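You operate a simulated robot arm through the tools that you are given. There is no shell and no other tool.

You are at the controls of a simulated two-armed robot. One attempt, no reset.

Task
Set all four holder knobs on the boom to the angle card and lock them.
Fine: the white lever frees the holders; the boom valve stays shut. Where these are worked on the way, their far stop is far enough and under half their travel is too little: white lever.

The check looks at the end state, three seconds after you hand in, the way a careful person would. Anything else that was tipped, shoved, dropped, spilled or broken makes it a failure.

Robot
Two 7-joint arms with fingered hands on one trunk that stands fixed in place. Base frame: the origin is at the foot of the trunk, x ahead of it, y to its left, z up. Lengths are in mm, angles in degrees, forces in N, time in s.
The left shoulder is at [30, 136, 1205], the right one opposite. With the tool pointing down near the work surface each hand reaches from about 200 to 960 mm from the base axis, measured 20 degrees to its own side. Payload 5 kg a hand.
Tool frame (each hand has its own): the origin (TCP) lies between the finger pads and is the grasp point; the fingertips stand 42 mm ahead of it; z points along the fingers, y is the line along which they close. The gripper opens to 208 mm; its body begins 119 mm behind the TCP. The gripper is a hand of 4 fingers: y runs from the thumb to the fingers, the wrist lies at [0, 0, -332] in the tool frame, and closing takes about 1.5 s.
Orientation is that of the tool frame in the base frame, as [roll, pitch, yaw] about the fixed x, y, z axes, in that order (R = Rz(yaw) Ry(pitch) Rx(roll)). With the fingers straight down and closing along the base's y, the tool's x points along the base's -x, its y along +y and its z along -z.

Tools
- The arms move only by the tool nudge_tool. It takes "left_steps", "right_steps" or both (then of equal length, played together; a hand with none holds still); each is a list of rows, each a list of 7 numbers: the opening, from 0 (shut) to 1 (fully open), then the shift along the tool's x, y, z in units of 30 mm (1.0 is 30 mm), then the turn, a rotation vector about the tool's x, y, z in units of 8 degrees (1.0 is 8 degrees). In form: [[gripper, x, y, z, wx, wy, wz], ...]. A call has 1 to 20 rows; each row shifts and turns the commanded pose from where the row before left it, along the tool's axes as they then stand. A call with a number of a shift or a turn outside -1 to 1 is refused whole. Each row takes 0.2 s and may step no farther than 50 mm and 8.6 degrees from the row before; otherwise, or with a gripper value out of range, the whole call is refused. A pose out of reach is approached as far as the arm can. The call stops where the force on the tool passes 40 N (or 10 N more than at its start, if that is more) or the arm is blocked; 0.2 s more then pass. The fingers move at their own pace (about 72 mm/s each) and stop on an object; they squeeze with about 22 N. The grip force told is the motor's: it shows also when the fingers shut on nothing. Time passes only in rows, and 0.2 s behind the last, so rows that do not move let the fingers close. It gives the time, the measured TCP pose, the force on the tool (base axes), the opening and the grip force at its end, in the units of the frame above (readings bear some noise), with the torque about the TCP (base axes, N m) and any sound that the robot's microphone picked up.
- Cameras (640 x 400 px; columns grow to the right, rows downward): "scene" is now at [33.5, 21.7, 1940.8]; the picture's right is [0.13, -0.99, 0.00], its down [-0.71, -0.09, -0.69] and it looks along [0.69, 0.09, -0.72] (base axes); focal length 313 px, centre (320, 200). "left" rides on the left gripper at [-101, 0, -145] in its tool frame; the picture's right is [0.00, -1.00, 0.00], its down [0.82, 0.00, -0.57] and it looks along [0.57, 0.00, 0.82] (tool axes); focal length 261 px, centre (320, 200). "right" rides on the right gripper at [101, 0, -145] in its tool frame; the picture's right is [0.00, 1.00, 0.00], its down [-0.82, 0.00, -0.57] and it looks along [-0.57, 0.00, 0.82] (tool axes); focal length 261 px, centre (320, 200). There is no depth. A picture from a camera that has moved, and an enlarged one, comes with that camera's place and axes in the base frame and with its lens. The place of the scene camera against the robot may be out by one fixed shift of up to 25 mm in any direction.
- snapshot(camera): a new picture of that camera. No time passes.
- slide_trunk(by): moves the trunk up (or, below 0, down) by that many mm; the arms and the scene camera ride with it, the base frame stays. It gives what a move gives, with no picture.
- preshape(shape, hand): the hand has 4 fingers and takes this shape, open, in about a second: jaw (thumb against the fingers, like two jaws); tri (thumb and two fingers); tip (a fingertip pinch); poke (one finger out to press); point (the index stretched); flat (the hand flat); cup (the hand cupped); fist (a fist). The gripper value then closes the fingers along that shape, each until it touches; the sizes above hold for jaw. It gives what a move gives, with no picture.
- head_to(pan, tilt): turns the head with the scene camera to pan (to the left, within 143 degrees either way) and tilt (down, from -29 to 69), counted from straight ahead of the robot. It gives what a move gives.
- enlarge(camera, box): a new picture of the part [left, top, right, bottom] of that camera's present view, enlarged. No time passes.
- sign_off(): hands the job in; it is judged then, once.

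Nothing tells you positions but the pictures and the camera data. Unless the task says otherwise, let go and move clear before handing in.

The tools are called after "Call:" as a command line: name --argument value ..., lists and objects as JSON in quotes. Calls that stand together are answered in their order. nudge_tool: Moves the arms, as the interface text tells. Its arguments: {"type":"object","properties":{"left_steps":{"type":"array"},"right_steps":{"type":"array"}},"required":[]} The other tools are called the same way: slide_trunk (by) moves the trunk up or down; preshape (shape, hand) gives the hand a shape; head_to (pan, tilt) turns the head that bears the scene camera; snapshot (camera) takes a picture; enlarge (camera, box) takes an enlarged picture of a part of a camera's view; sign_off () hands the job in.

At the start:

```text
t: 0.0
left_eef_pos: [678.2, 276.0, 1334.9]
left_orientation: [180.0, 0.1, 180.0]
left_force: [-0.1, -0.3, 0.6]
left_ft_torque: [-0.01, 0.01, 0.0]
left_opening: 207.9
left_grip_force: 0.1
left_shape: jaw
right_eef_pos: [593.6, -386.9, 1308.4]
right_orientation: [180.0, 0.0, -179.9]
right_force: [0.6, -0.3, -0.1]
right_ft_torque: [0.02, -0.01, -0.02]
right_opening: 207.8
right_grip_force: 0.1
right_shape: jaw
trunk travel left (down, up): [-225.0, 265.0]
head pan, tilt (commanded): [7.5, 46.0]
```

scene: 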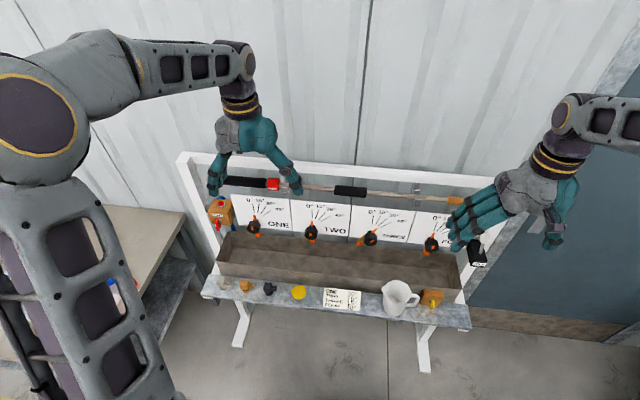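
right: 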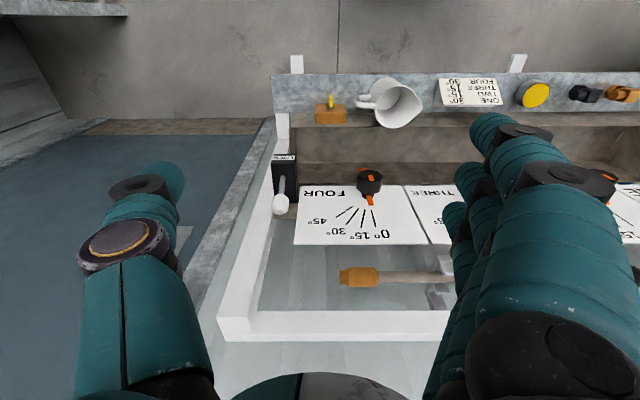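
left: 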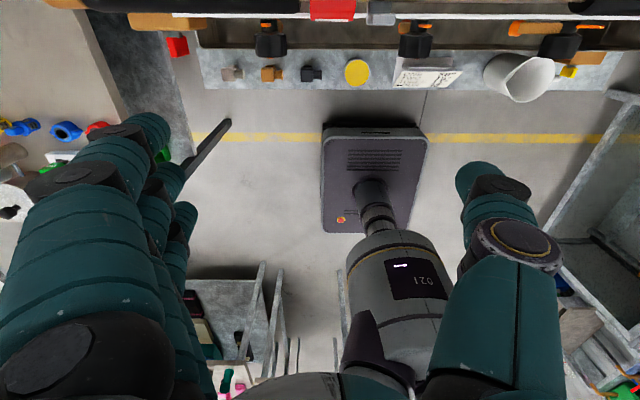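

I see a white rack with a boom carrying four knobs in front of dial cards ONE to FOUR, a card on the shelf, and a white lever at the right end. First I enlarge the views to read the card and the dials.

Call:
enlarge --camera "scene" --box '[200, 180, 360, 320]'

Call:
enlarge --camera "scene" --box '[340, 180, 500, 320]'

Call:
enlarge --camera "right" --box '[240, 60, 500, 260]'

Call:
enlarge --camera "left" --box '[360, 40, 480, 110]'

Call:
enlarge --camera "scene" --box '[310, 275, 380, 320]'

Call:
enlarge --camera "right" --box '[430, 70, 510, 115]'

```text
2.86 times, centred on (280, 250) of scene
camera zoom: at [33.5, 21.7, 1940.8], right [0.13, -0.99, 0.0], down [-0.71, -0.09, -0.69], along [0.69, 0.09, -0.72], focal length 894 px, centre (434, 57)
```

zoom: 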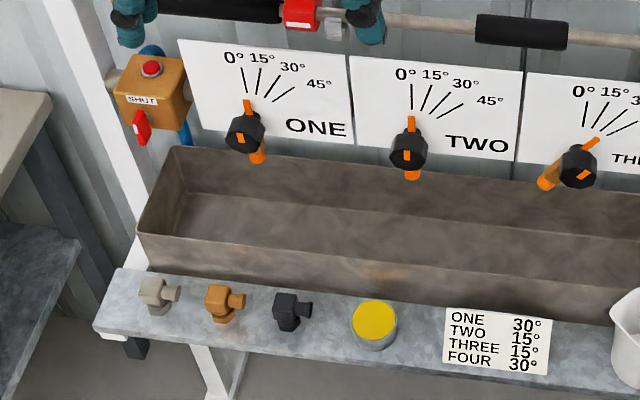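

```text
2.86 times, centred on (420, 250) of scene
camera zoom: at [33.5, 21.7, 1940.8], right [0.13, -0.99, 0.0], down [-0.71, -0.09, -0.69], along [0.69, 0.09, -0.72], focal length 894 px, centre (34, 57)
```

zoom: 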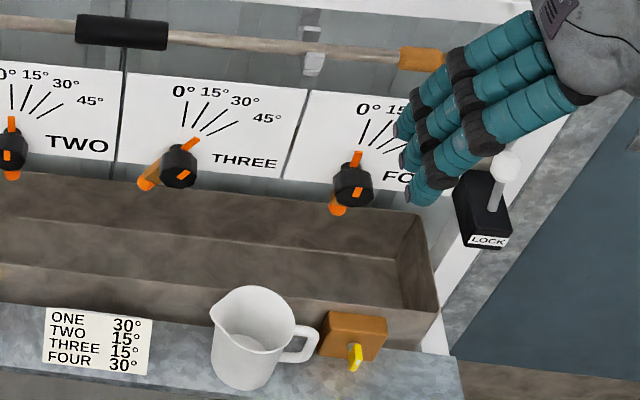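

```text
2.00 times, centred on (370, 160) of right
camera zoom: at [493.4, -387.8, 1453.8], right [0.0, 1.0, 0.0], down [0.82, 0.0, 0.57], along [0.57, 0.0, -0.82], focal length 521 px, centre (220, 280)
```

zoom: 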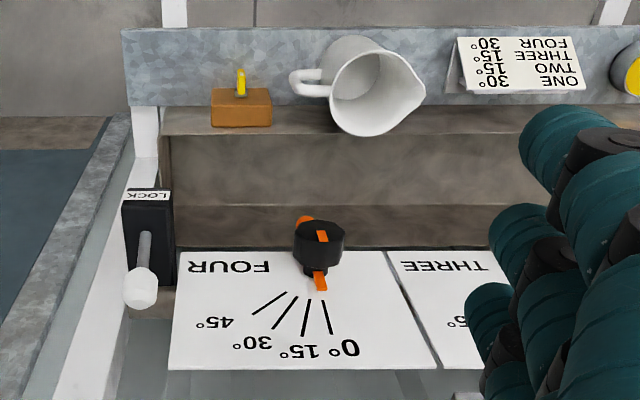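

```text
5.33 times, centred on (420, 75) of left
camera zoom: at [779.6, 277.6, 1479.1], right [0.0, -1.0, 0.0], down [-0.82, 0.0, 0.57], along [-0.57, 0.0, -0.82], focal length 1390 px, centre (-213, 867)
```

zoom: 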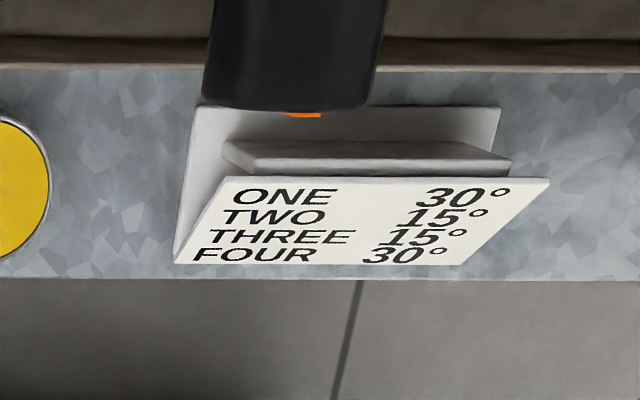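

```text
8.89 times, centred on (345, 298) of scene
camera zoom: at [33.5, 21.7, 1940.8], right [0.13, -0.99, 0.0], down [-0.71, -0.09, -0.69], along [0.69, 0.09, -0.72], focal length 2780 px, centre (98, -667)
```

zoom: 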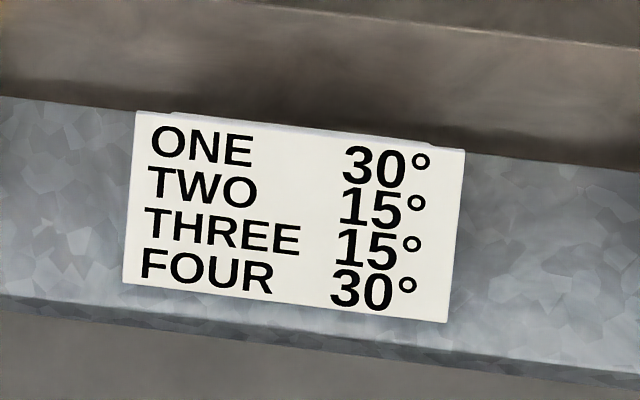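

```text
8.00 times, centred on (470, 92) of right
camera zoom: at [493.4, -387.8, 1453.8], right [0.0, 1.0, 0.0], down [0.82, 0.0, 0.57], along [0.57, 0.0, -0.82], focal length 2085 px, centre (-880, 1060)
```

zoom: 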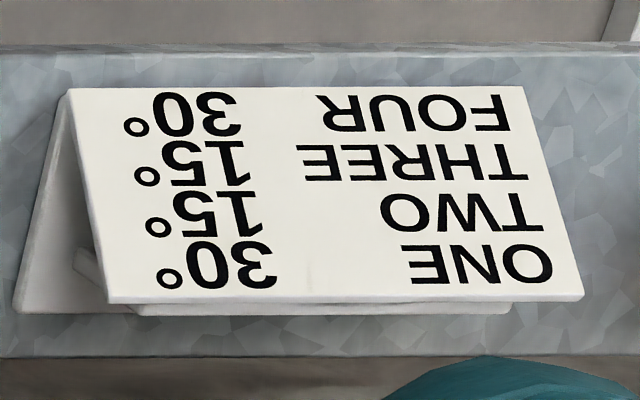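

The card reads ONE 30°, TWO 15°, THREE 15°, FOUR 30°. The knobs seem to sit around x≈755, z≈1015, at y≈366, 149, −70 and −291, and the lock lever ball is near (766, −460, 1070). Next I turn both hands so they point forward, which clears the view and lets the left wrist camera look at the dials.

Call:
nudge_tool --left_steps '[[1, 0.5, 0, 0, 0, -1, 0], [1, 0.5, 0, 0, 0, -1, 0], [1, 0.5, 0, 0, 0, -1, 0], [1, 0.5, 0, 0, 0, -1, 0], [1, 0.5, 0, 0, 0, -1, 0], [1, 0.3, 0, -0.3, 0, -1, 0], [1, 0.3, 0, -0.3, 0, -1, 0], [1, 0.3, 0, -0.3, 0, -1, 0], [1, 0, 0, -0.5, 0, -1, 0], [1, 0, 0, -0.5, 0, -1, 0], [1, 0, 0, -0.5, 0, -1, 0], [1, 0, 0, -0.5, 0, -0.25, 0]]' --right_steps '[[1, 0.5, 0, 0, 0, -1, 0], [1, 0.5, 0, 0, 0, -1, 0], [1, 0.5, 0, 0, 0, -1, 0], [1, 0.5, 0, 0, 0, -1, 0], [1, 0.5, 0, 0, 0, -1, 0], [1, 0.3, 0, -0.3, 0, -1, 0], [1, 0.3, 0, -0.3, 0, -1, 0], [1, 0.3, 0, -0.3, 0, -1, 0], [1, 0, 0, -0.5, 0, -1, 0], [1, 0, 0, -0.5, 0, -1, 0], [1, 0, 0, -0.5, 0, -1, 0], [1, 0, 0, -0.5, 0, -0.25, 0]]'

```text
t: 2.8
left_eef_pos: [653.7, 296.3, 1451.3]
left_orientation: [-155.8, 79.7, -160.5]
left_force: [-0.3, 2.5, -1.0]
left_ft_torque: [-0.08, -0.05, -0.3]
left_opening: 207.9
left_grip_force: 0.1
left_shape: jaw
left hand out of reach, approached as far as the arm can: row 6, 7, 8, 9, 10, 11, 12
right_eef_pos: [522.9, -500.2, 1340.4]
right_orientation: [68.4, 90.0, 68.6]
right_force: [-1.1, 1.2, 0.3]
right_ft_torque: [0.01, 0.05, -0.13]
right_opening: 208.3
right_grip_force: 0.0
right_shape: jaw
right hand out of reach, approached as far as the arm can: row 6, 7, 8, 9, 10, 11, 12
trunk travel left (down, up): [-225.0, 265.0]
head pan, tilt (commanded): [7.5, 46.0]
stopped in row 12 (left hand): the arm was blocked; the commanded pose is now the measured one
```

Both hands now point mostly forward, though the arms were limited on the way. I look at all the cameras to see where things stand.

Call:
snapshot --camera "scene"

Call:
snapshot --camera "left"

Call:
snapshot --camera "right"

```text
taken
camera scene: at [32.8, 25.1, 1940.9], right [0.13, -0.99, 0.0], down [-0.71, -0.1, -0.69], along [0.69, 0.09, -0.72], focal length 313 px, centre (320, 200)
```

scene: 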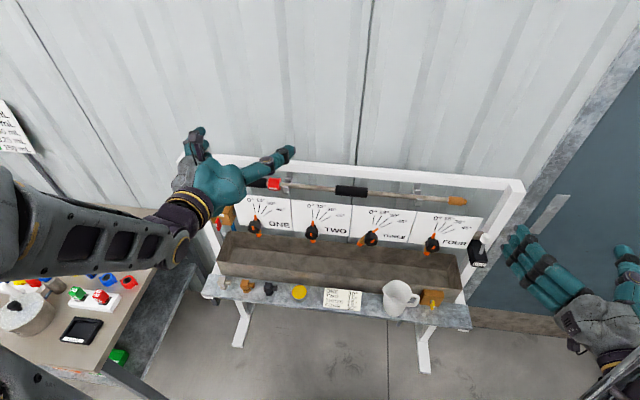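

```text
taken
camera left: at [527.4, 315.0, 1572.4], right [-0.07, -0.99, 0.08], down [-0.7, 0.0, -0.72], along [0.71, -0.11, -0.69], focal length 261 px, centre (320, 200)
```

left: 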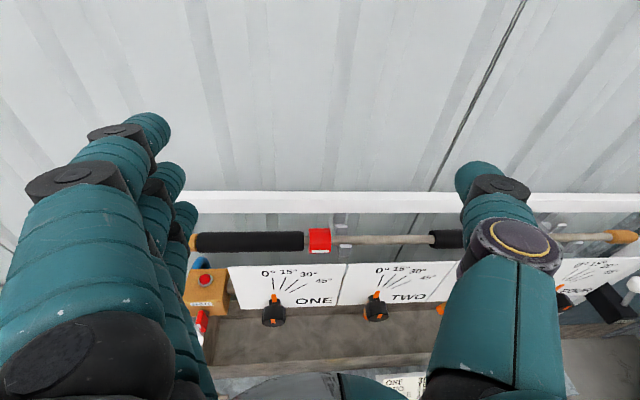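

```text
taken
camera right: at [378.6, -500.1, 1240.2], right [0.0, 1.0, 0.01], down [-0.57, -0.01, 0.82], along [0.82, 0.0, 0.57], focal length 261 px, centre (320, 200)
```

right: 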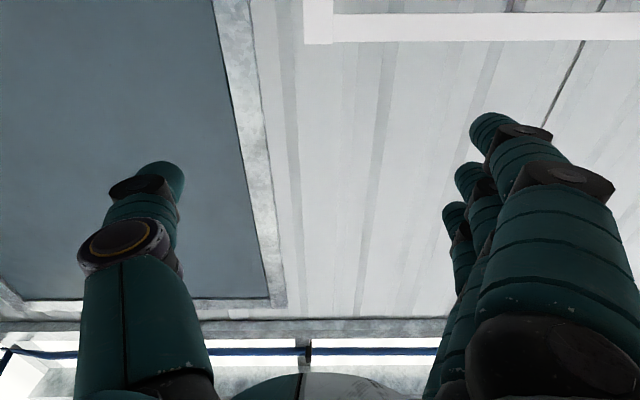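

The scene view is clear now, so I enlarge the dials and the lock lever.

Call:
enlarge --camera "scene" --box '[400, 200, 500, 290]'

Call:
enlarge --camera "scene" --box '[345, 195, 415, 255]'

Call:
enlarge --camera "scene" --box '[285, 190, 355, 250]'

Call:
enlarge --camera "scene" --box '[205, 185, 295, 250]'

Call:
enlarge --camera "scene" --box '[455, 215, 505, 285]'

```text
4.44 times, centred on (450, 245) of scene
camera zoom: at [32.8, 25.1, 1940.9], right [0.13, -0.99, 0.0], down [-0.71, -0.1, -0.69], along [0.69, 0.09, -0.72], focal length 1390 px, centre (-258, 0)
```

zoom: 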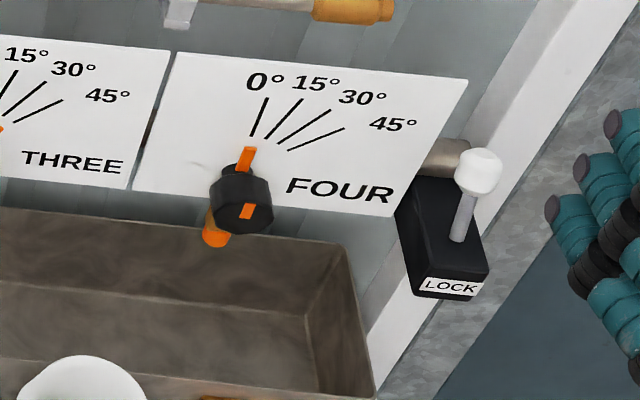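

```text
6.67 times, centred on (380, 225) of scene
camera zoom: at [32.8, 25.1, 1940.9], right [0.13, -0.99, 0.0], down [-0.71, -0.1, -0.69], along [0.69, 0.09, -0.72], focal length 2085 px, centre (-80, 33)
```

zoom: 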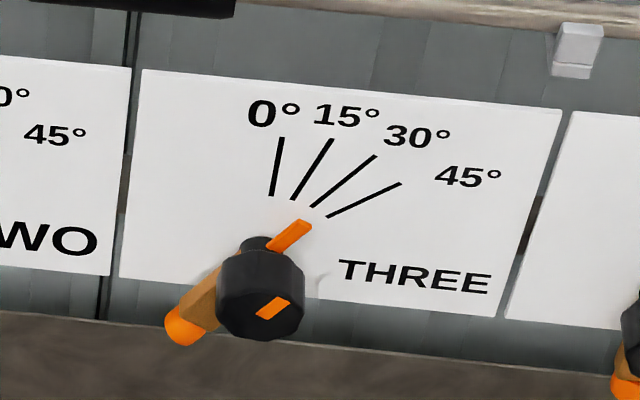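

```text
6.67 times, centred on (320, 220) of scene
camera zoom: at [32.8, 25.1, 1940.9], right [0.13, -0.99, 0.0], down [-0.71, -0.1, -0.69], along [0.69, 0.09, -0.72], focal length 2085 px, centre (320, 67)
```

zoom: 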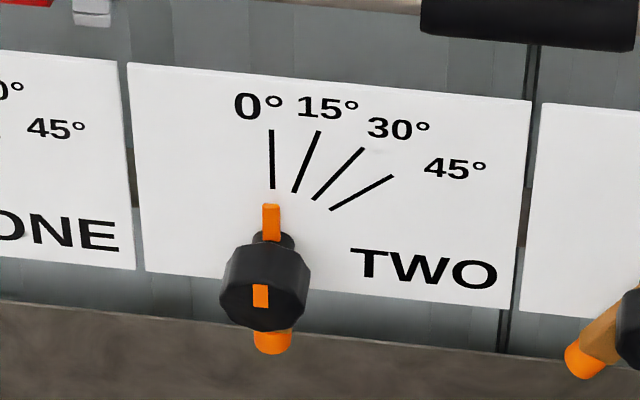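

```text
6.15 times, centred on (250, 218) of scene
camera zoom: at [32.8, 25.1, 1940.9], right [0.13, -0.99, 0.0], down [-0.71, -0.1, -0.69], along [0.69, 0.09, -0.72], focal length 1925 px, centre (751, 92)
```

zoom: 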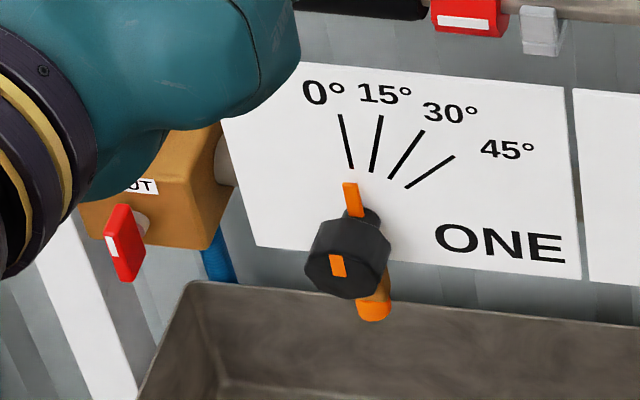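

```text
5.71 times, centred on (480, 250) of scene
camera zoom: at [32.8, 25.1, 1940.9], right [0.13, -0.99, 0.0], down [-0.71, -0.1, -0.69], along [0.69, 0.09, -0.72], focal length 1788 px, centre (-594, -86)
```

zoom: 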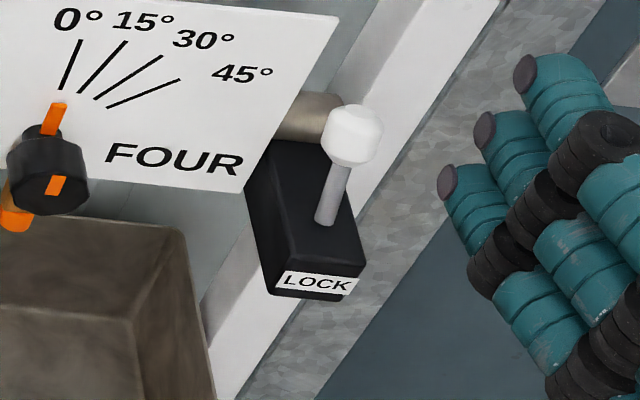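

The dials are clear. THREE points near 30°, and the others near 0°. I bring the right hand down and tilt it so its camera gets a close view of the lock lever.

Call:
nudge_tool --right_steps '[[1, 0.593, 0.11, 0.58, 0, 1, 0], [1, 0.507, 0.11, 0.657, 0, 1, 0], [1, 0.41, 0.11, 0.721, 0, 1, 0], [1, 0.306, 0.11, 0.771, 0, 1, 0], [1, 0.196, 0.11, 0.806, 0, 1, 0], [1, 0.082, 0.11, 0.826, 0, 1, 0], [1, -0.034, 0.11, 0.829, 0, 1, 0], [1, -0.149, 0.11, 0.816, 0, 1, 0], [1, -0.261, 0.11, 0.787, 0, 0.75, 0]]'

Call:
snapshot --camera "right"

Call:
snapshot --camera "scene"

```text
t: 4.8
left_eef_pos: [657.0, 292.6, 1448.2]
left_orientation: [-156.5, 79.7, -161.2]
left_force: [1.8, 0.7, -0.6]
left_ft_torque: [-0.06, -0.1, -0.14]
left_opening: 207.9
left_grip_force: 0.0
left_shape: jaw
right_eef_pos: [682.1, -471.7, 1177.9]
right_orientation: [-179.9, 19.7, -179.9]
right_force: [1.3, -1.7, 0.4]
right_ft_torque: [0.17, 0.24, 0.05]
right_opening: 207.9
right_grip_force: 0.0
right_shape: jaw
trunk travel left (down, up): [-225.0, 265.0]
head pan, tilt (commanded): [7.5, 46.0]
```

```text
taken
camera right: at [538.8, -472.8, 1279.6], right [0.0, 1.0, 0.0], down [0.58, 0.0, 0.82], along [0.82, 0.0, -0.58], focal length 261 px, centre (320, 200)
```

right: 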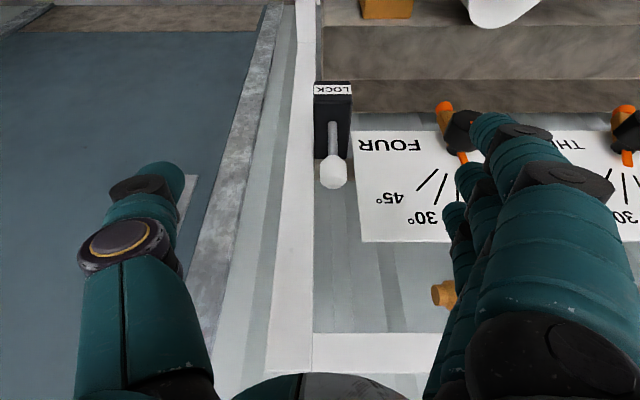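

```text
taken
camera scene: at [38.3, 23.0, 1940.4], right [0.13, -0.99, 0.0], down [-0.72, -0.09, -0.69], along [0.69, 0.09, -0.72], focal length 313 px, centre (320, 200)
```

scene: 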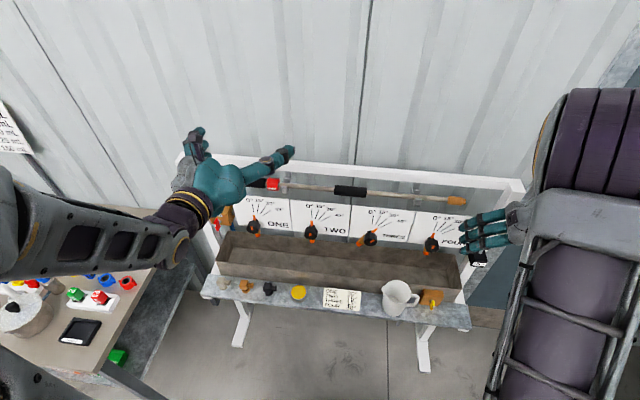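

Call:
enlarge --camera "right" --box '[290, 60, 450, 260]'

Call:
enlarge --camera "right" --box '[295, 70, 375, 200]'

```text
2.00 times, centred on (370, 160) of right
camera zoom: at [538.8, -472.8, 1279.6], right [0.0, 1.0, 0.0], down [0.58, 0.0, 0.82], along [0.82, 0.0, -0.58], focal length 521 px, centre (220, 280)
```

zoom: 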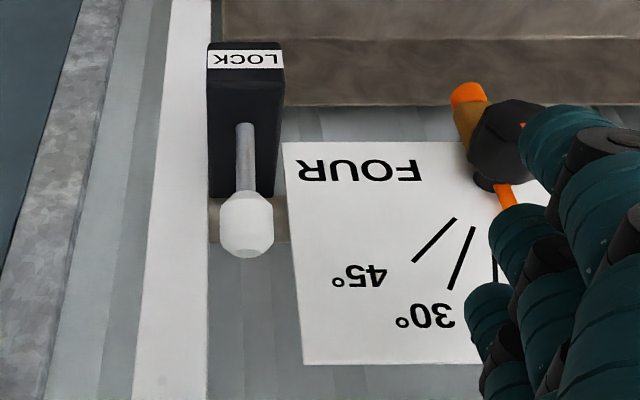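

```text
3.08 times, centred on (335, 135) of right
camera zoom: at [538.8, -472.8, 1279.6], right [0.0, 1.0, 0.0], down [0.58, 0.0, 0.82], along [0.82, 0.0, -0.58], focal length 802 px, centre (274, 400)
```

zoom: 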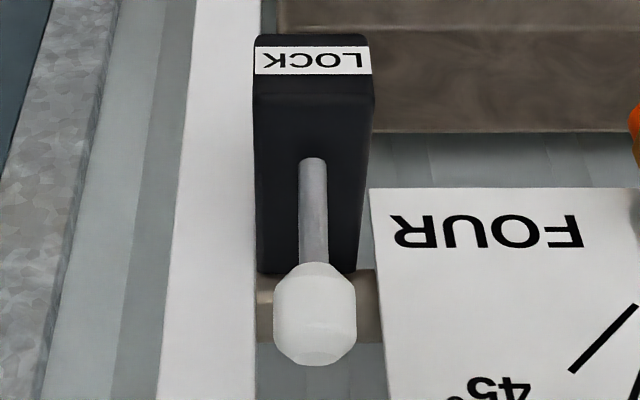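

The lever ball sits at about (760, −458, 1084) and leans away from the robot. Its base is near (738, −458, 1028), and the LOCK label is on the near face. I level the right hand in front of the ball, with the fingers partly closed so they clear card FOUR.

Call:
nudge_tool --right_steps '[[0.36, 0.264, 0.052, 0.275, 0, -1, 0], [0.36, 0.299, 0.052, 0.236, 0, -1, 0], [0.36, 0.329, 0.052, 0.192, 0, -1, 0], [0.36, 0.353, 0.052, 0.144, 0, -1, 0], [0.36, 0.37, 0.052, 0.093, 0, -1, 0], [0.36, 0.379, 0.052, 0.041, 0, -1, 0], [0.36, 0.381, 0.052, -0.012, 0, -1, 0], [0.36, 0.376, 0.052, -0.065, 0, -1, 0], [0.36, 0.363, 0.052, -0.116, 0, -0.79, 0], [0.36, 0, 0, 0, 0, 0, 0]]'

Call:
snapshot --camera "right"

Call:
snapshot --camera "scene"

```text
t: 7.0
left_eef_pos: [653.2, 294.6, 1450.2]
left_orientation: [-156.4, 79.7, -160.9]
left_force: [-0.5, -1.0, 0.2]
left_ft_torque: [-0.04, 0.0, -0.01]
left_opening: 208.0
left_grip_force: 0.0
left_shape: jaw
right_eef_pos: [638.2, -452.6, 1087.5]
right_orientation: [12.1, 89.5, 12.5]
right_force: [0.3, -0.1, 1.1]
right_ft_torque: [-0.02, 0.03, 0.01]
right_opening: 75.4
right_grip_force: 0.1
right_shape: jaw
right hand out of reach, approached as far as the arm can: row 3
trunk travel left (down, up): [-225.0, 265.0]
head pan, tilt (commanded): [7.5, 46.0]
```

```text
taken
camera right: at [494.6, -452.6, 986.2], right [0.0, 1.0, 0.01], down [-0.58, -0.01, 0.82], along [0.82, 0.0, 0.58], focal length 261 px, centre (320, 200)
```

right: 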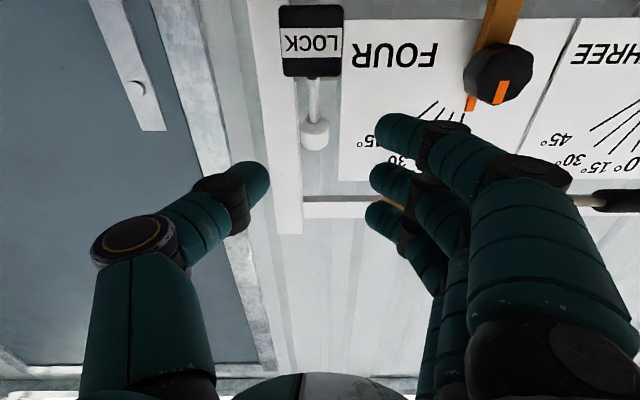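

```text
taken
camera scene: at [32.5, 22.3, 1940.9], right [0.13, -0.99, 0.0], down [-0.71, -0.09, -0.7], along [0.69, 0.09, -0.72], focal length 313 px, centre (320, 200)
```

scene: 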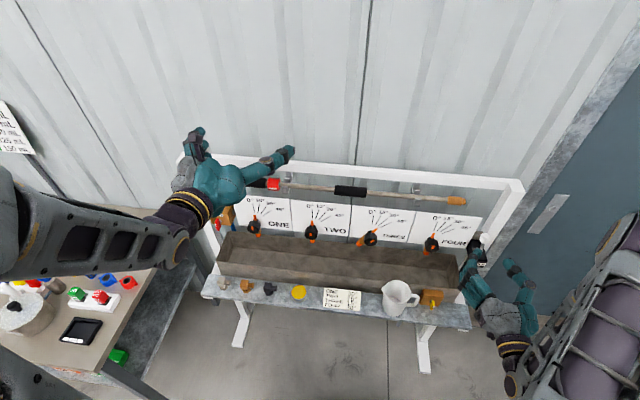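

The ball lines up between the thumb and fingers. I move straight forward to put the fingertips on either side of it, without closing yet.

Call:
nudge_tool --right_steps '[[0.36, -0.05, -0.05, 0.6, 0, 0, 0], [0.36, -0.05, -0.05, 0.6, 0, 0, 0], [0.36, -0.05, -0.05, 0.6, 0, 0, 0], [0.36, -0.02, -0.03, 0.6, 0, 0, 0], [0.36, 0, 0, 0.5, 0, 0, 0], [0.36, 0, 0, 0, 0, 0, 0]]'

Call:
snapshot --camera "right"

Call:
enlarge --camera "scene" --box '[400, 200, 540, 290]'

```text
t: 8.4
left_eef_pos: [653.4, 293.0, 1451.1]
left_orientation: [-156.6, 79.9, -161.1]
left_force: [0.0, -0.5, 0.5]
left_ft_torque: [0.0, -0.01, 0.03]
left_opening: 207.9
left_grip_force: 0.1
left_shape: jaw
right_eef_pos: [726.1, -457.3, 1093.2]
right_orientation: [21.8, 89.7, 21.9]
right_force: [-0.3, -0.7, -0.4]
right_ft_torque: [-0.01, 0.0, 0.0]
right_opening: 75.3
right_grip_force: 0.0
right_shape: jaw
trunk travel left (down, up): [-225.0, 265.0]
head pan, tilt (commanded): [7.5, 46.0]
```

```text
taken
camera right: at [581.9, -457.1, 990.3], right [0.0, 1.0, 0.01], down [-0.58, -0.01, 0.82], along [0.82, 0.0, 0.58], focal length 261 px, centre (320, 200)
```

right: 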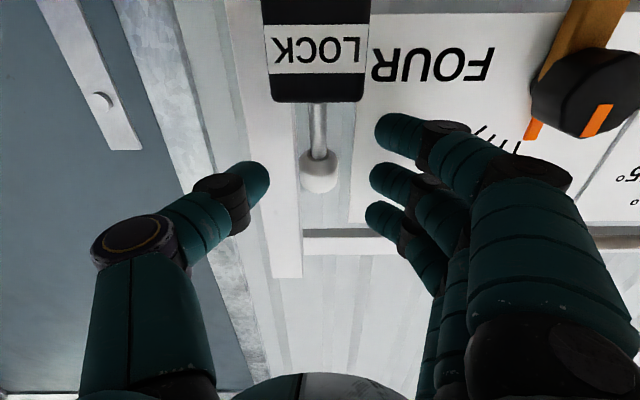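

```text
4.44 times, centred on (470, 245) of scene
camera zoom: at [32.9, 21.5, 1940.8], right [0.13, -0.99, 0.0], down [-0.71, -0.09, -0.7], along [0.69, 0.09, -0.72], focal length 1390 px, centre (-347, 0)
```

zoom: 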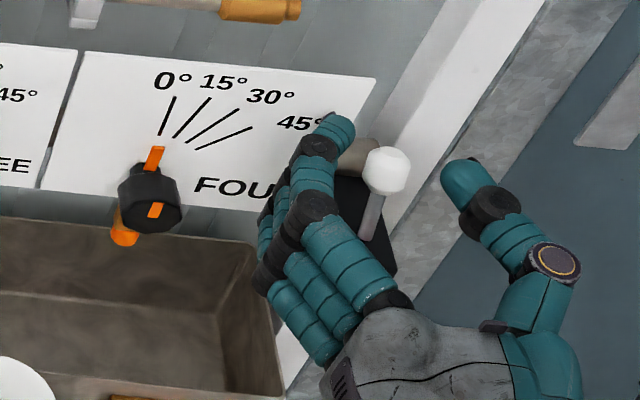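

The ball is between the thumb and the middle finger. I go 8 mm further and close on it gently.

Call:
nudge_tool --right_steps '[[0.36, 0, 0, 0.27, 0, 0, 0], [0.2, 0, 0, 0, 0, 0, 0], [0.1, 0, 0, 0, 0, 0, 0], [0.05, 0, 0, 0, 0, 0, 0], [0.05, 0, 0, 0, 0, 0, 0], [0.05, 0, 0, 0, 0, 0, 0]]'

Call:
snapshot --camera "right"

Call:
enlarge --camera "scene" --box '[400, 200, 540, 290]'

```text
t: 9.8
left_eef_pos: [653.9, 293.7, 1450.2]
left_orientation: [-156.6, 79.8, -161.2]
left_force: [-0.1, 0.0, 0.2]
left_ft_torque: [-0.03, 0.0, 0.01]
left_opening: 208.1
left_grip_force: 0.1
left_shape: jaw
right_eef_pos: [733.0, -458.3, 1090.9]
right_orientation: [19.3, 89.6, 19.4]
right_force: [1.6, -4.6, -0.1]
right_ft_torque: [0.22, -0.11, -0.18]
right_opening: 10.3
right_grip_force: 22.2
right_shape: jaw
trunk travel left (down, up): [-225.0, 265.0]
head pan, tilt (commanded): [7.5, 46.0]
```

```text
taken
camera right: at [589.9, -458.1, 990.1], right [0.0, 1.0, 0.01], down [-0.58, -0.01, 0.82], along [0.82, 0.0, 0.58], focal length 261 px, centre (320, 200)
```

right: 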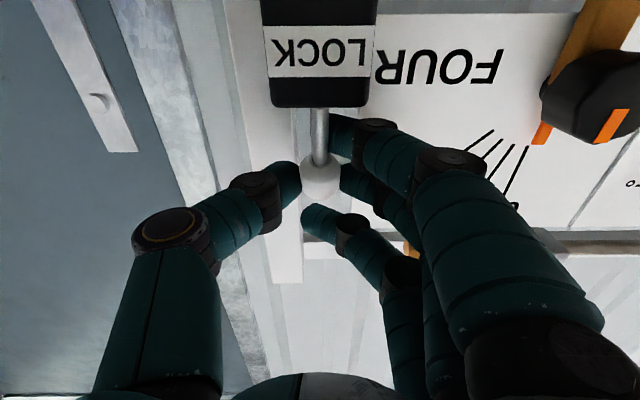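

```text
4.44 times, centred on (470, 245) of scene
camera zoom: at [33.6, 21.1, 1940.8], right [0.13, -0.99, 0.0], down [-0.71, -0.09, -0.69], along [0.69, 0.09, -0.72], focal length 1390 px, centre (-347, 0)
```

zoom: 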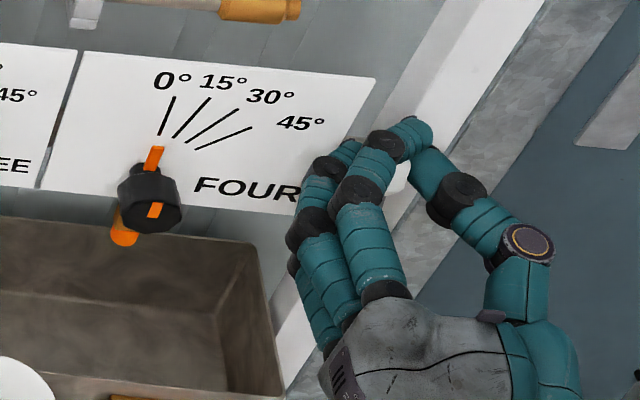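

The ball is gripped. I now pull it toward the robot in small steps, watching the force and the sounds.

Call:
nudge_tool --right_steps '[[0.05, -0.08, 0, -0.3, 0, 0, 0], [0.05, -0.06, 0, -0.3, 0, 0, 0], [0.05, 0, 0, 0, 0, 0, 0]]'

Call:
snapshot --camera "right"

```text
t: 10.6
left_eef_pos: [654.0, 292.3, 1449.9]
left_orientation: [-156.8, 79.8, -161.4]
left_force: [-0.7, 0.4, -0.2]
left_ft_torque: [-0.03, 0.02, 0.03]
left_opening: 207.7
left_grip_force: 0.1
left_shape: jaw
right_eef_pos: [717.0, -457.3, 1095.5]
right_orientation: [24.4, 89.7, 24.5]
right_force: [13.1, -9.6, -3.9]
right_ft_torque: [0.16, -0.8, -0.33]
right_opening: 10.5
right_grip_force: 21.5
right_shape: jaw
trunk travel left (down, up): [-225.0, 265.0]
head pan, tilt (commanded): [7.5, 46.0]
```

```text
taken
camera right: at [573.4, -458.4, 994.5], right [0.0, 1.0, 0.01], down [-0.58, -0.01, 0.82], along [0.82, 0.0, 0.58], focal length 261 px, centre (320, 200)
```

right: 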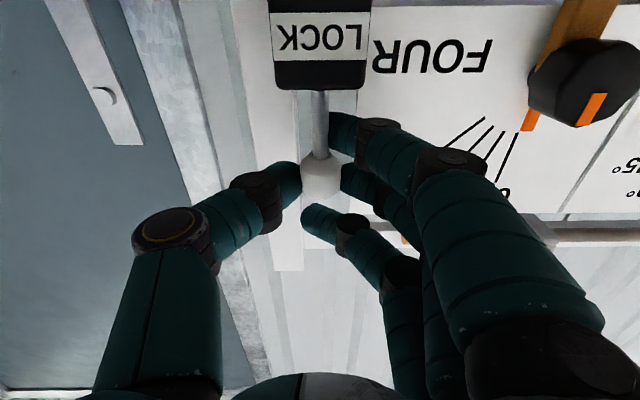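

The ball follows the hand with about 13 N of resistance. I keep pulling.

Call:
nudge_tool --right_steps '[[0.05, -0.03, 0, -0.3, 0, 0, 0], [0.05, 0, 0, -0.3, 0, 0, 0], [0.05, 0, 0, 0, 0, 0, 0]]'

Call:
snapshot --camera "right"

```text
t: 11.4
left_eef_pos: [654.0, 292.0, 1450.2]
left_orientation: [-156.6, 79.9, -161.3]
left_force: [0.5, -0.3, -0.5]
left_ft_torque: [-0.02, -0.01, 0.04]
left_opening: 207.7
left_grip_force: 0.0
left_shape: jaw
right_eef_pos: [699.4, -457.4, 1096.1]
right_orientation: [38.3, 89.7, 38.6]
right_force: [8.7, -6.2, -6.5]
right_ft_torque: [0.42, -0.43, -0.15]
right_opening: 10.4
right_grip_force: 21.9
right_shape: jaw
trunk travel left (down, up): [-225.0, 265.0]
head pan, tilt (commanded): [7.5, 46.0]
```

```text
taken
camera right: at [555.1, -458.1, 995.0], right [0.0, 1.0, 0.01], down [-0.57, -0.01, 0.82], along [0.82, 0.0, 0.57], focal length 261 px, centre (320, 200)
```

right: 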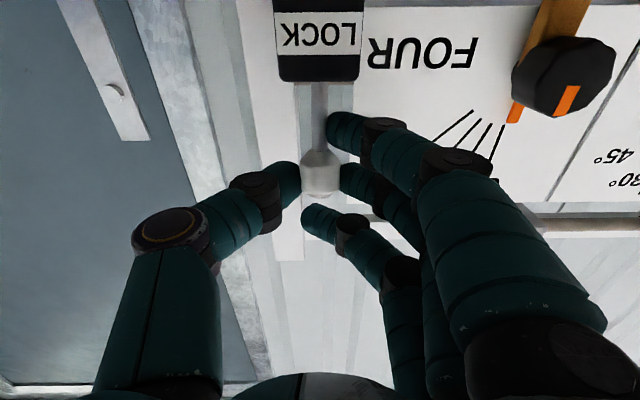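

The lever is now about upright and still moving freely, so I go on, dropping slightly to follow the arc.

Call:
nudge_tool --right_steps '[[0.05, 0.03, 0, -0.3, 0, 0, 0], [0.05, 0.06, 0, -0.3, 0, 0, 0], [0.05, 0, 0, 0, 0, 0, 0]]'

Call:
snapshot --camera "right"

Call:
enlarge --camera "scene" --box '[400, 200, 540, 290]'

```text
t: 12.2
left_eef_pos: [655.5, 293.2, 1450.1]
left_orientation: [-156.7, 79.7, -161.3]
left_force: [0.2, 0.0, 0.2]
left_ft_torque: [0.0, 0.02, 0.0]
left_opening: 208.1
left_grip_force: 0.0
left_shape: jaw
right_eef_pos: [683.0, -457.2, 1095.4]
right_orientation: [22.6, 89.6, 22.9]
right_force: [21.4, -1.5, -0.8]
right_ft_torque: [0.28, -0.06, 0.28]
right_opening: 9.4
right_grip_force: 22.1
right_shape: jaw
trunk travel left (down, up): [-225.0, 265.0]
head pan, tilt (commanded): [7.5, 46.0]
```

```text
taken
camera right: at [539.8, -457.2, 993.4], right [-0.01, 1.0, 0.01], down [-0.58, -0.01, 0.82], along [0.82, 0.0, 0.58], focal length 261 px, centre (320, 200)
```

right: 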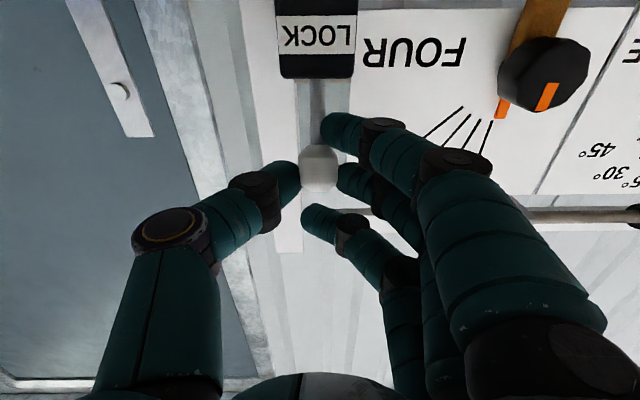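

```text
4.44 times, centred on (470, 245) of scene
camera zoom: at [36.1, 21.3, 1940.8], right [0.13, -0.99, 0.0], down [-0.71, -0.09, -0.69], along [0.69, 0.09, -0.72], focal length 1390 px, centre (-347, 0)
```

zoom: 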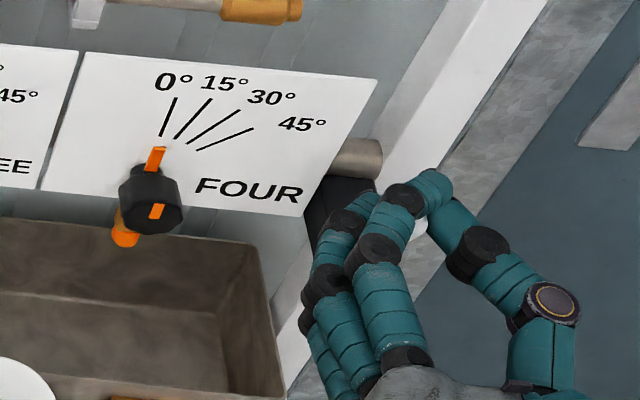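

The force rose to about 21 N after 50 mm of travel, so the far stop may be near. I pull one more small step and check.

Call:
nudge_tool --right_steps '[[0.03, 0.05, 0, -0.25, 0, 0, 0], [0.03, 0, 0, 0, 0, 0, 0]]'

Call:
snapshot --camera "right"

Call:
enlarge --camera "right" --box '[260, 60, 380, 220]'

```text
t: 12.8
left_eef_pos: [653.0, 293.2, 1450.7]
left_orientation: [-156.6, 79.8, -161.1]
left_force: [0.1, -0.4, 0.1]
left_ft_torque: [-0.02, -0.04, -0.03]
left_opening: 207.8
left_grip_force: 0.1
left_shape: jaw
right_eef_pos: [671.6, -459.1, 1093.5]
right_orientation: [13.7, 89.6, 13.8]
right_force: [-1.1, -7.4, 1.8]
right_ft_torque: [-0.01, -0.02, -0.18]
right_opening: 6.0
right_grip_force: 22.5
right_shape: jaw
trunk travel left (down, up): [-225.0, 265.0]
head pan, tilt (commanded): [7.5, 46.0]
```

```text
taken
camera right: at [528.5, -459.4, 992.2], right [0.0, 1.0, 0.01], down [-0.58, -0.01, 0.82], along [0.82, 0.0, 0.58], focal length 261 px, centre (320, 200)
```

right: 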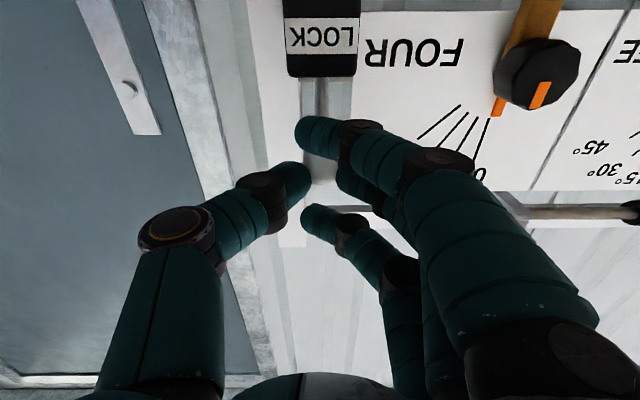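

```text
2.50 times, centred on (320, 140) of right
camera zoom: at [528.5, -459.4, 992.2], right [0.0, 1.0, 0.01], down [-0.58, -0.01, 0.82], along [0.82, 0.0, 0.58], focal length 652 px, centre (320, 350)
```

zoom: 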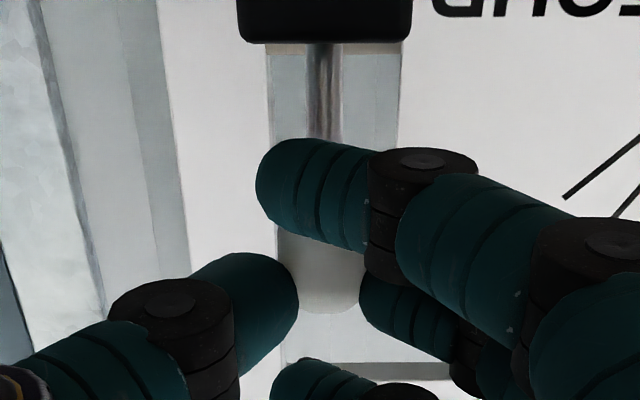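

The fingers slipped off the front of the ball. I open, back away, and look at where the lever now stands.

Call:
nudge_tool --right_steps '[[0.15, 0, 0, -0.3, 0, 0, 0], [0.3, 0, 0, -0.8, 0, 0, 0], [0.36, 0, 0, -0.8, 0, 0, 0], [0.36, 0, 0, -0.5, 0, 0, 0], [0.36, 0, 0, 0, 0, 0, 0]]'

Call:
snapshot --camera "right"

Call:
enlarge --camera "scene" --box '[430, 210, 530, 290]'

```text
t: 14.0
left_eef_pos: [653.0, 293.0, 1450.5]
left_orientation: [-156.5, 79.8, -161.0]
left_force: [0.8, -0.2, -0.4]
left_ft_torque: [0.0, -0.01, -0.01]
left_opening: 208.0
left_grip_force: 0.0
left_shape: jaw
right_eef_pos: [601.2, -457.1, 1092.2]
right_orientation: [21.9, 89.6, 22.2]
right_force: [-0.4, 0.2, -0.3]
right_ft_torque: [0.01, -0.02, 0.01]
right_opening: 74.5
right_grip_force: 0.1
right_shape: jaw
trunk travel left (down, up): [-225.0, 265.0]
head pan, tilt (commanded): [7.5, 46.0]
```

```text
taken
camera right: at [458.1, -457.6, 991.9], right [0.0, 1.0, 0.01], down [-0.58, -0.01, 0.82], along [0.82, 0.0, 0.58], focal length 261 px, centre (320, 200)
```

right: 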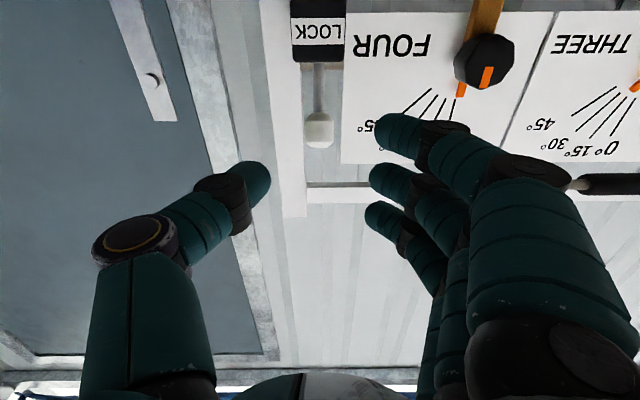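

```text
5.00 times, centred on (480, 250) of scene
camera zoom: at [33.8, 21.6, 1940.8], right [0.13, -0.99, 0.0], down [-0.71, -0.09, -0.69], along [0.69, 0.09, -0.72], focal length 1564 px, centre (-480, -50)
```

zoom: 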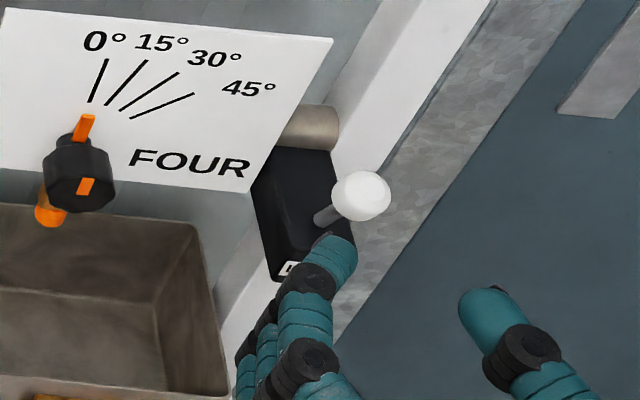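

The lever has swung to the near side, from ball x≈760 to x≈715, about symmetric about its base. So I take it to be at the far stop, which should be free. Next I look closely at knob FOUR to get its exact place.

Call:
enlarge --camera "right" --box '[340, 0, 540, 125]'

Call:
enlarge --camera "scene" --box '[400, 200, 480, 260]'

Call:
enlarge --camera "left" --box '[180, 230, 440, 400]'

```text
3.20 times, centred on (440, 62) of right
camera zoom: at [458.1, -457.6, 991.9], right [0.0, 1.0, 0.01], down [-0.58, -0.01, 0.82], along [0.82, 0.0, 0.58], focal length 834 px, centre (-64, 640)
```

zoom: 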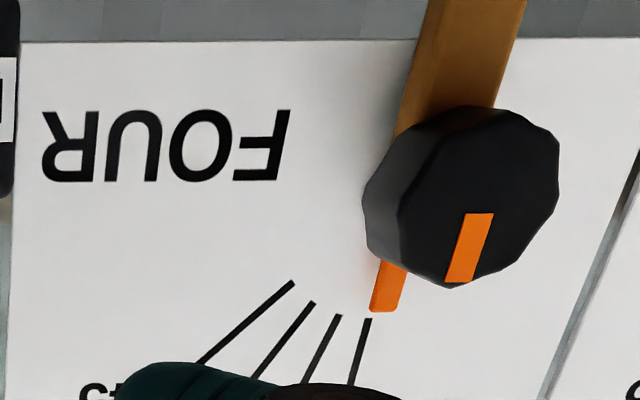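

```text
6.67 times, centred on (440, 230) of scene
camera zoom: at [33.8, 21.6, 1940.8], right [0.13, -0.99, 0.0], down [-0.71, -0.09, -0.69], along [0.69, 0.09, -0.72], focal length 2085 px, centre (-480, 0)
```

zoom: 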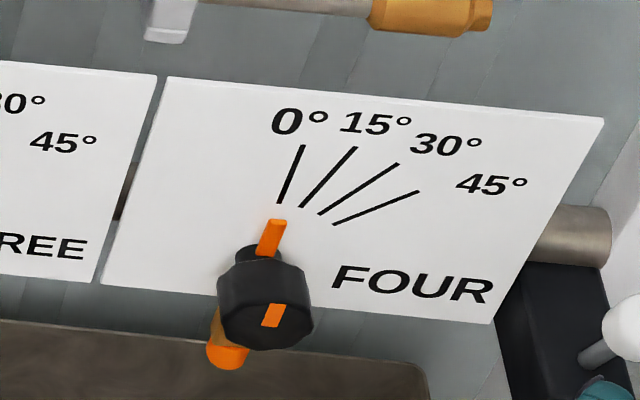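

```text
2.35 times, centred on (310, 315) of left
camera zoom: at [528.1, 312.4, 1572.3], right [-0.07, -0.99, 0.08], down [-0.7, 0.0, -0.71], along [0.71, -0.11, -0.7], focal length 613 px, centre (344, -71)
```

zoom: 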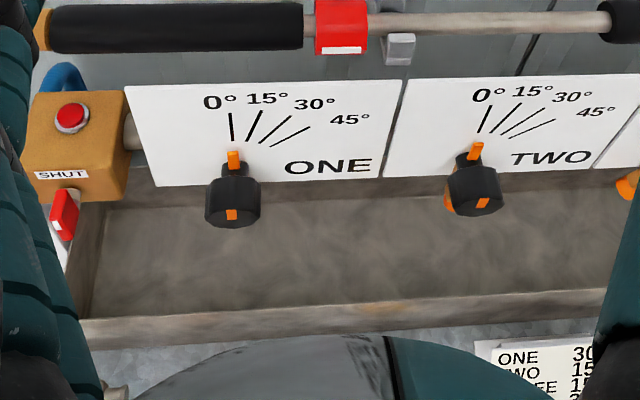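

Knob FOUR's face is at about x=739, on an axis near y=−294, z=1026, with radius about 24 mm and the pointer near 0°. I bring the right hand in front of it.

Call:
nudge_tool --right_steps '[[0.5, 0.368, 0.903, 0.2156, 0, 0, 0], [0.5, 0.368, 0.903, 0.2156, 0, 0, 0], [0.5, 0.368, 0.903, 0.2156, 0, 0, 0], [0.5, 0.368, 0.903, 0.2156, 0, 0, 0], [0.5, 0.368, 0.903, 0.2156, 0, 0, 0], [0.5, 0.368, 0.903, 0.2156, 0, 0, 0], [0.5, 0, 0, 0, 0, 0, 0]]'

Call:
snapshot --camera "right"

Call:
enlarge --camera "scene" --box '[380, 190, 520, 290]'

```text
t: 15.6
left_eef_pos: [652.4, 293.4, 1451.5]
left_orientation: [-156.4, 79.7, -161.2]
left_force: [-0.3, 1.2, 0.2]
left_ft_torque: [0.04, 0.04, 0.06]
left_opening: 207.8
left_grip_force: 0.0
left_shape: jaw
right_eef_pos: [639.3, -295.1, 1028.0]
right_orientation: [19.8, 89.6, 20.1]
right_force: [0.9, 0.6, 0.4]
right_ft_torque: [-0.01, 0.01, 0.04]
right_opening: 103.1
right_grip_force: 0.1
right_shape: jaw
trunk travel left (down, up): [-225.0, 265.0]
head pan, tilt (commanded): [7.5, 46.0]
```

```text
taken
camera right: at [495.7, -295.5, 926.0], right [0.0, 1.0, 0.01], down [-0.58, -0.01, 0.82], along [0.82, 0.0, 0.58], focal length 261 px, centre (320, 200)
```

right: 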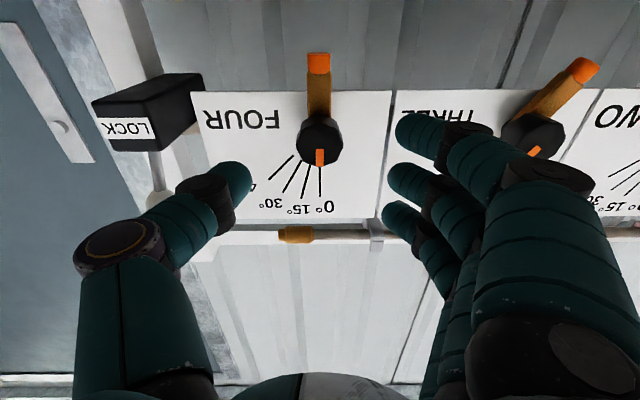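

```text
4.00 times, centred on (450, 240) of scene
camera zoom: at [32.9, 21.0, 1940.8], right [0.13, -0.99, 0.0], down [-0.71, -0.09, -0.7], along [0.69, 0.09, -0.72], focal length 1251 px, centre (-200, 40)
```

zoom: 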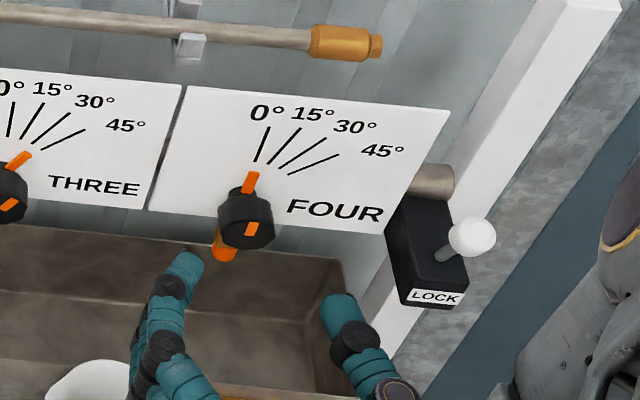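

Call:
enlarge --camera "right" --box '[240, 40, 400, 220]'

```text
2.22 times, centred on (320, 130) of right
camera zoom: at [495.7, -295.5, 926.0], right [0.0, 1.0, 0.01], down [-0.58, -0.01, 0.82], along [0.82, 0.0, 0.58], focal length 579 px, centre (320, 356)
```

zoom: 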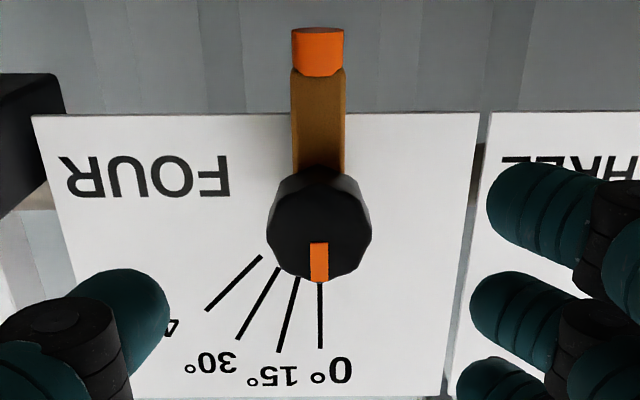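

I'm lined up with knob FOUR, and its pointer sits exactly on 0°. I move in and close on it.

Call:
nudge_tool --right_steps '[[0.5, 0.05, 0, 0.57, 0, 0, 0], [0.5, 0.05, 0, 0.57, 0, 0, 0], [0.5, 0, 0, 0.57, 0, 0, 0], [0.5, 0, 0, 0.57, 0, 0, 0], [0.5, 0, 0, 0.57, 0, 0, 0], [0.5, 0, 0, 0, 0, 0, 0]]'

Call:
snapshot --camera "right"

Call:
enlarge --camera "scene" --box '[380, 190, 520, 290]'

```text
t: 17.0
left_eef_pos: [653.2, 293.7, 1450.7]
left_orientation: [-156.6, 79.8, -161.2]
left_force: [-0.7, -0.5, -0.3]
left_ft_torque: [0.03, 0.0, 0.03]
left_opening: 207.9
left_grip_force: 0.1
left_shape: jaw
right_eef_pos: [723.8, -295.8, 1025.7]
right_orientation: [22.5, 89.6, 22.5]
right_force: [0.0, 1.3, -0.1]
right_ft_torque: [0.0, -0.01, 0.03]
right_opening: 103.5
right_grip_force: 0.0
right_shape: jaw
trunk travel left (down, up): [-225.0, 265.0]
head pan, tilt (commanded): [7.5, 46.0]
```

```text
taken
camera right: at [580.2, -295.4, 923.9], right [0.0, 1.0, 0.01], down [-0.58, -0.01, 0.82], along [0.82, 0.0, 0.58], focal length 261 px, centre (320, 200)
```

right: 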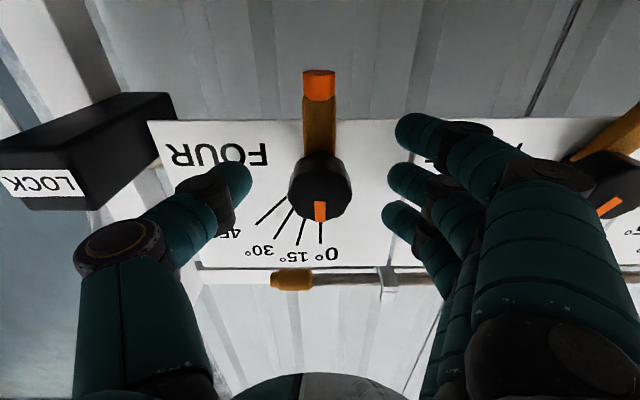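

```text
4.00 times, centred on (450, 240) of scene
camera zoom: at [33.0, 21.3, 1940.8], right [0.13, -0.99, 0.0], down [-0.71, -0.09, -0.7], along [0.69, 0.09, -0.72], focal length 1251 px, centre (-200, 40)
```

zoom: 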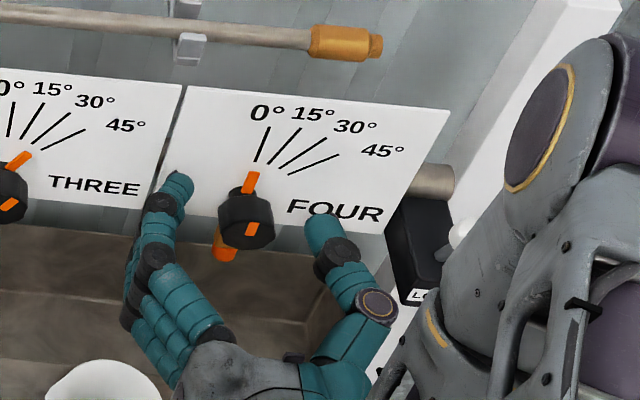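

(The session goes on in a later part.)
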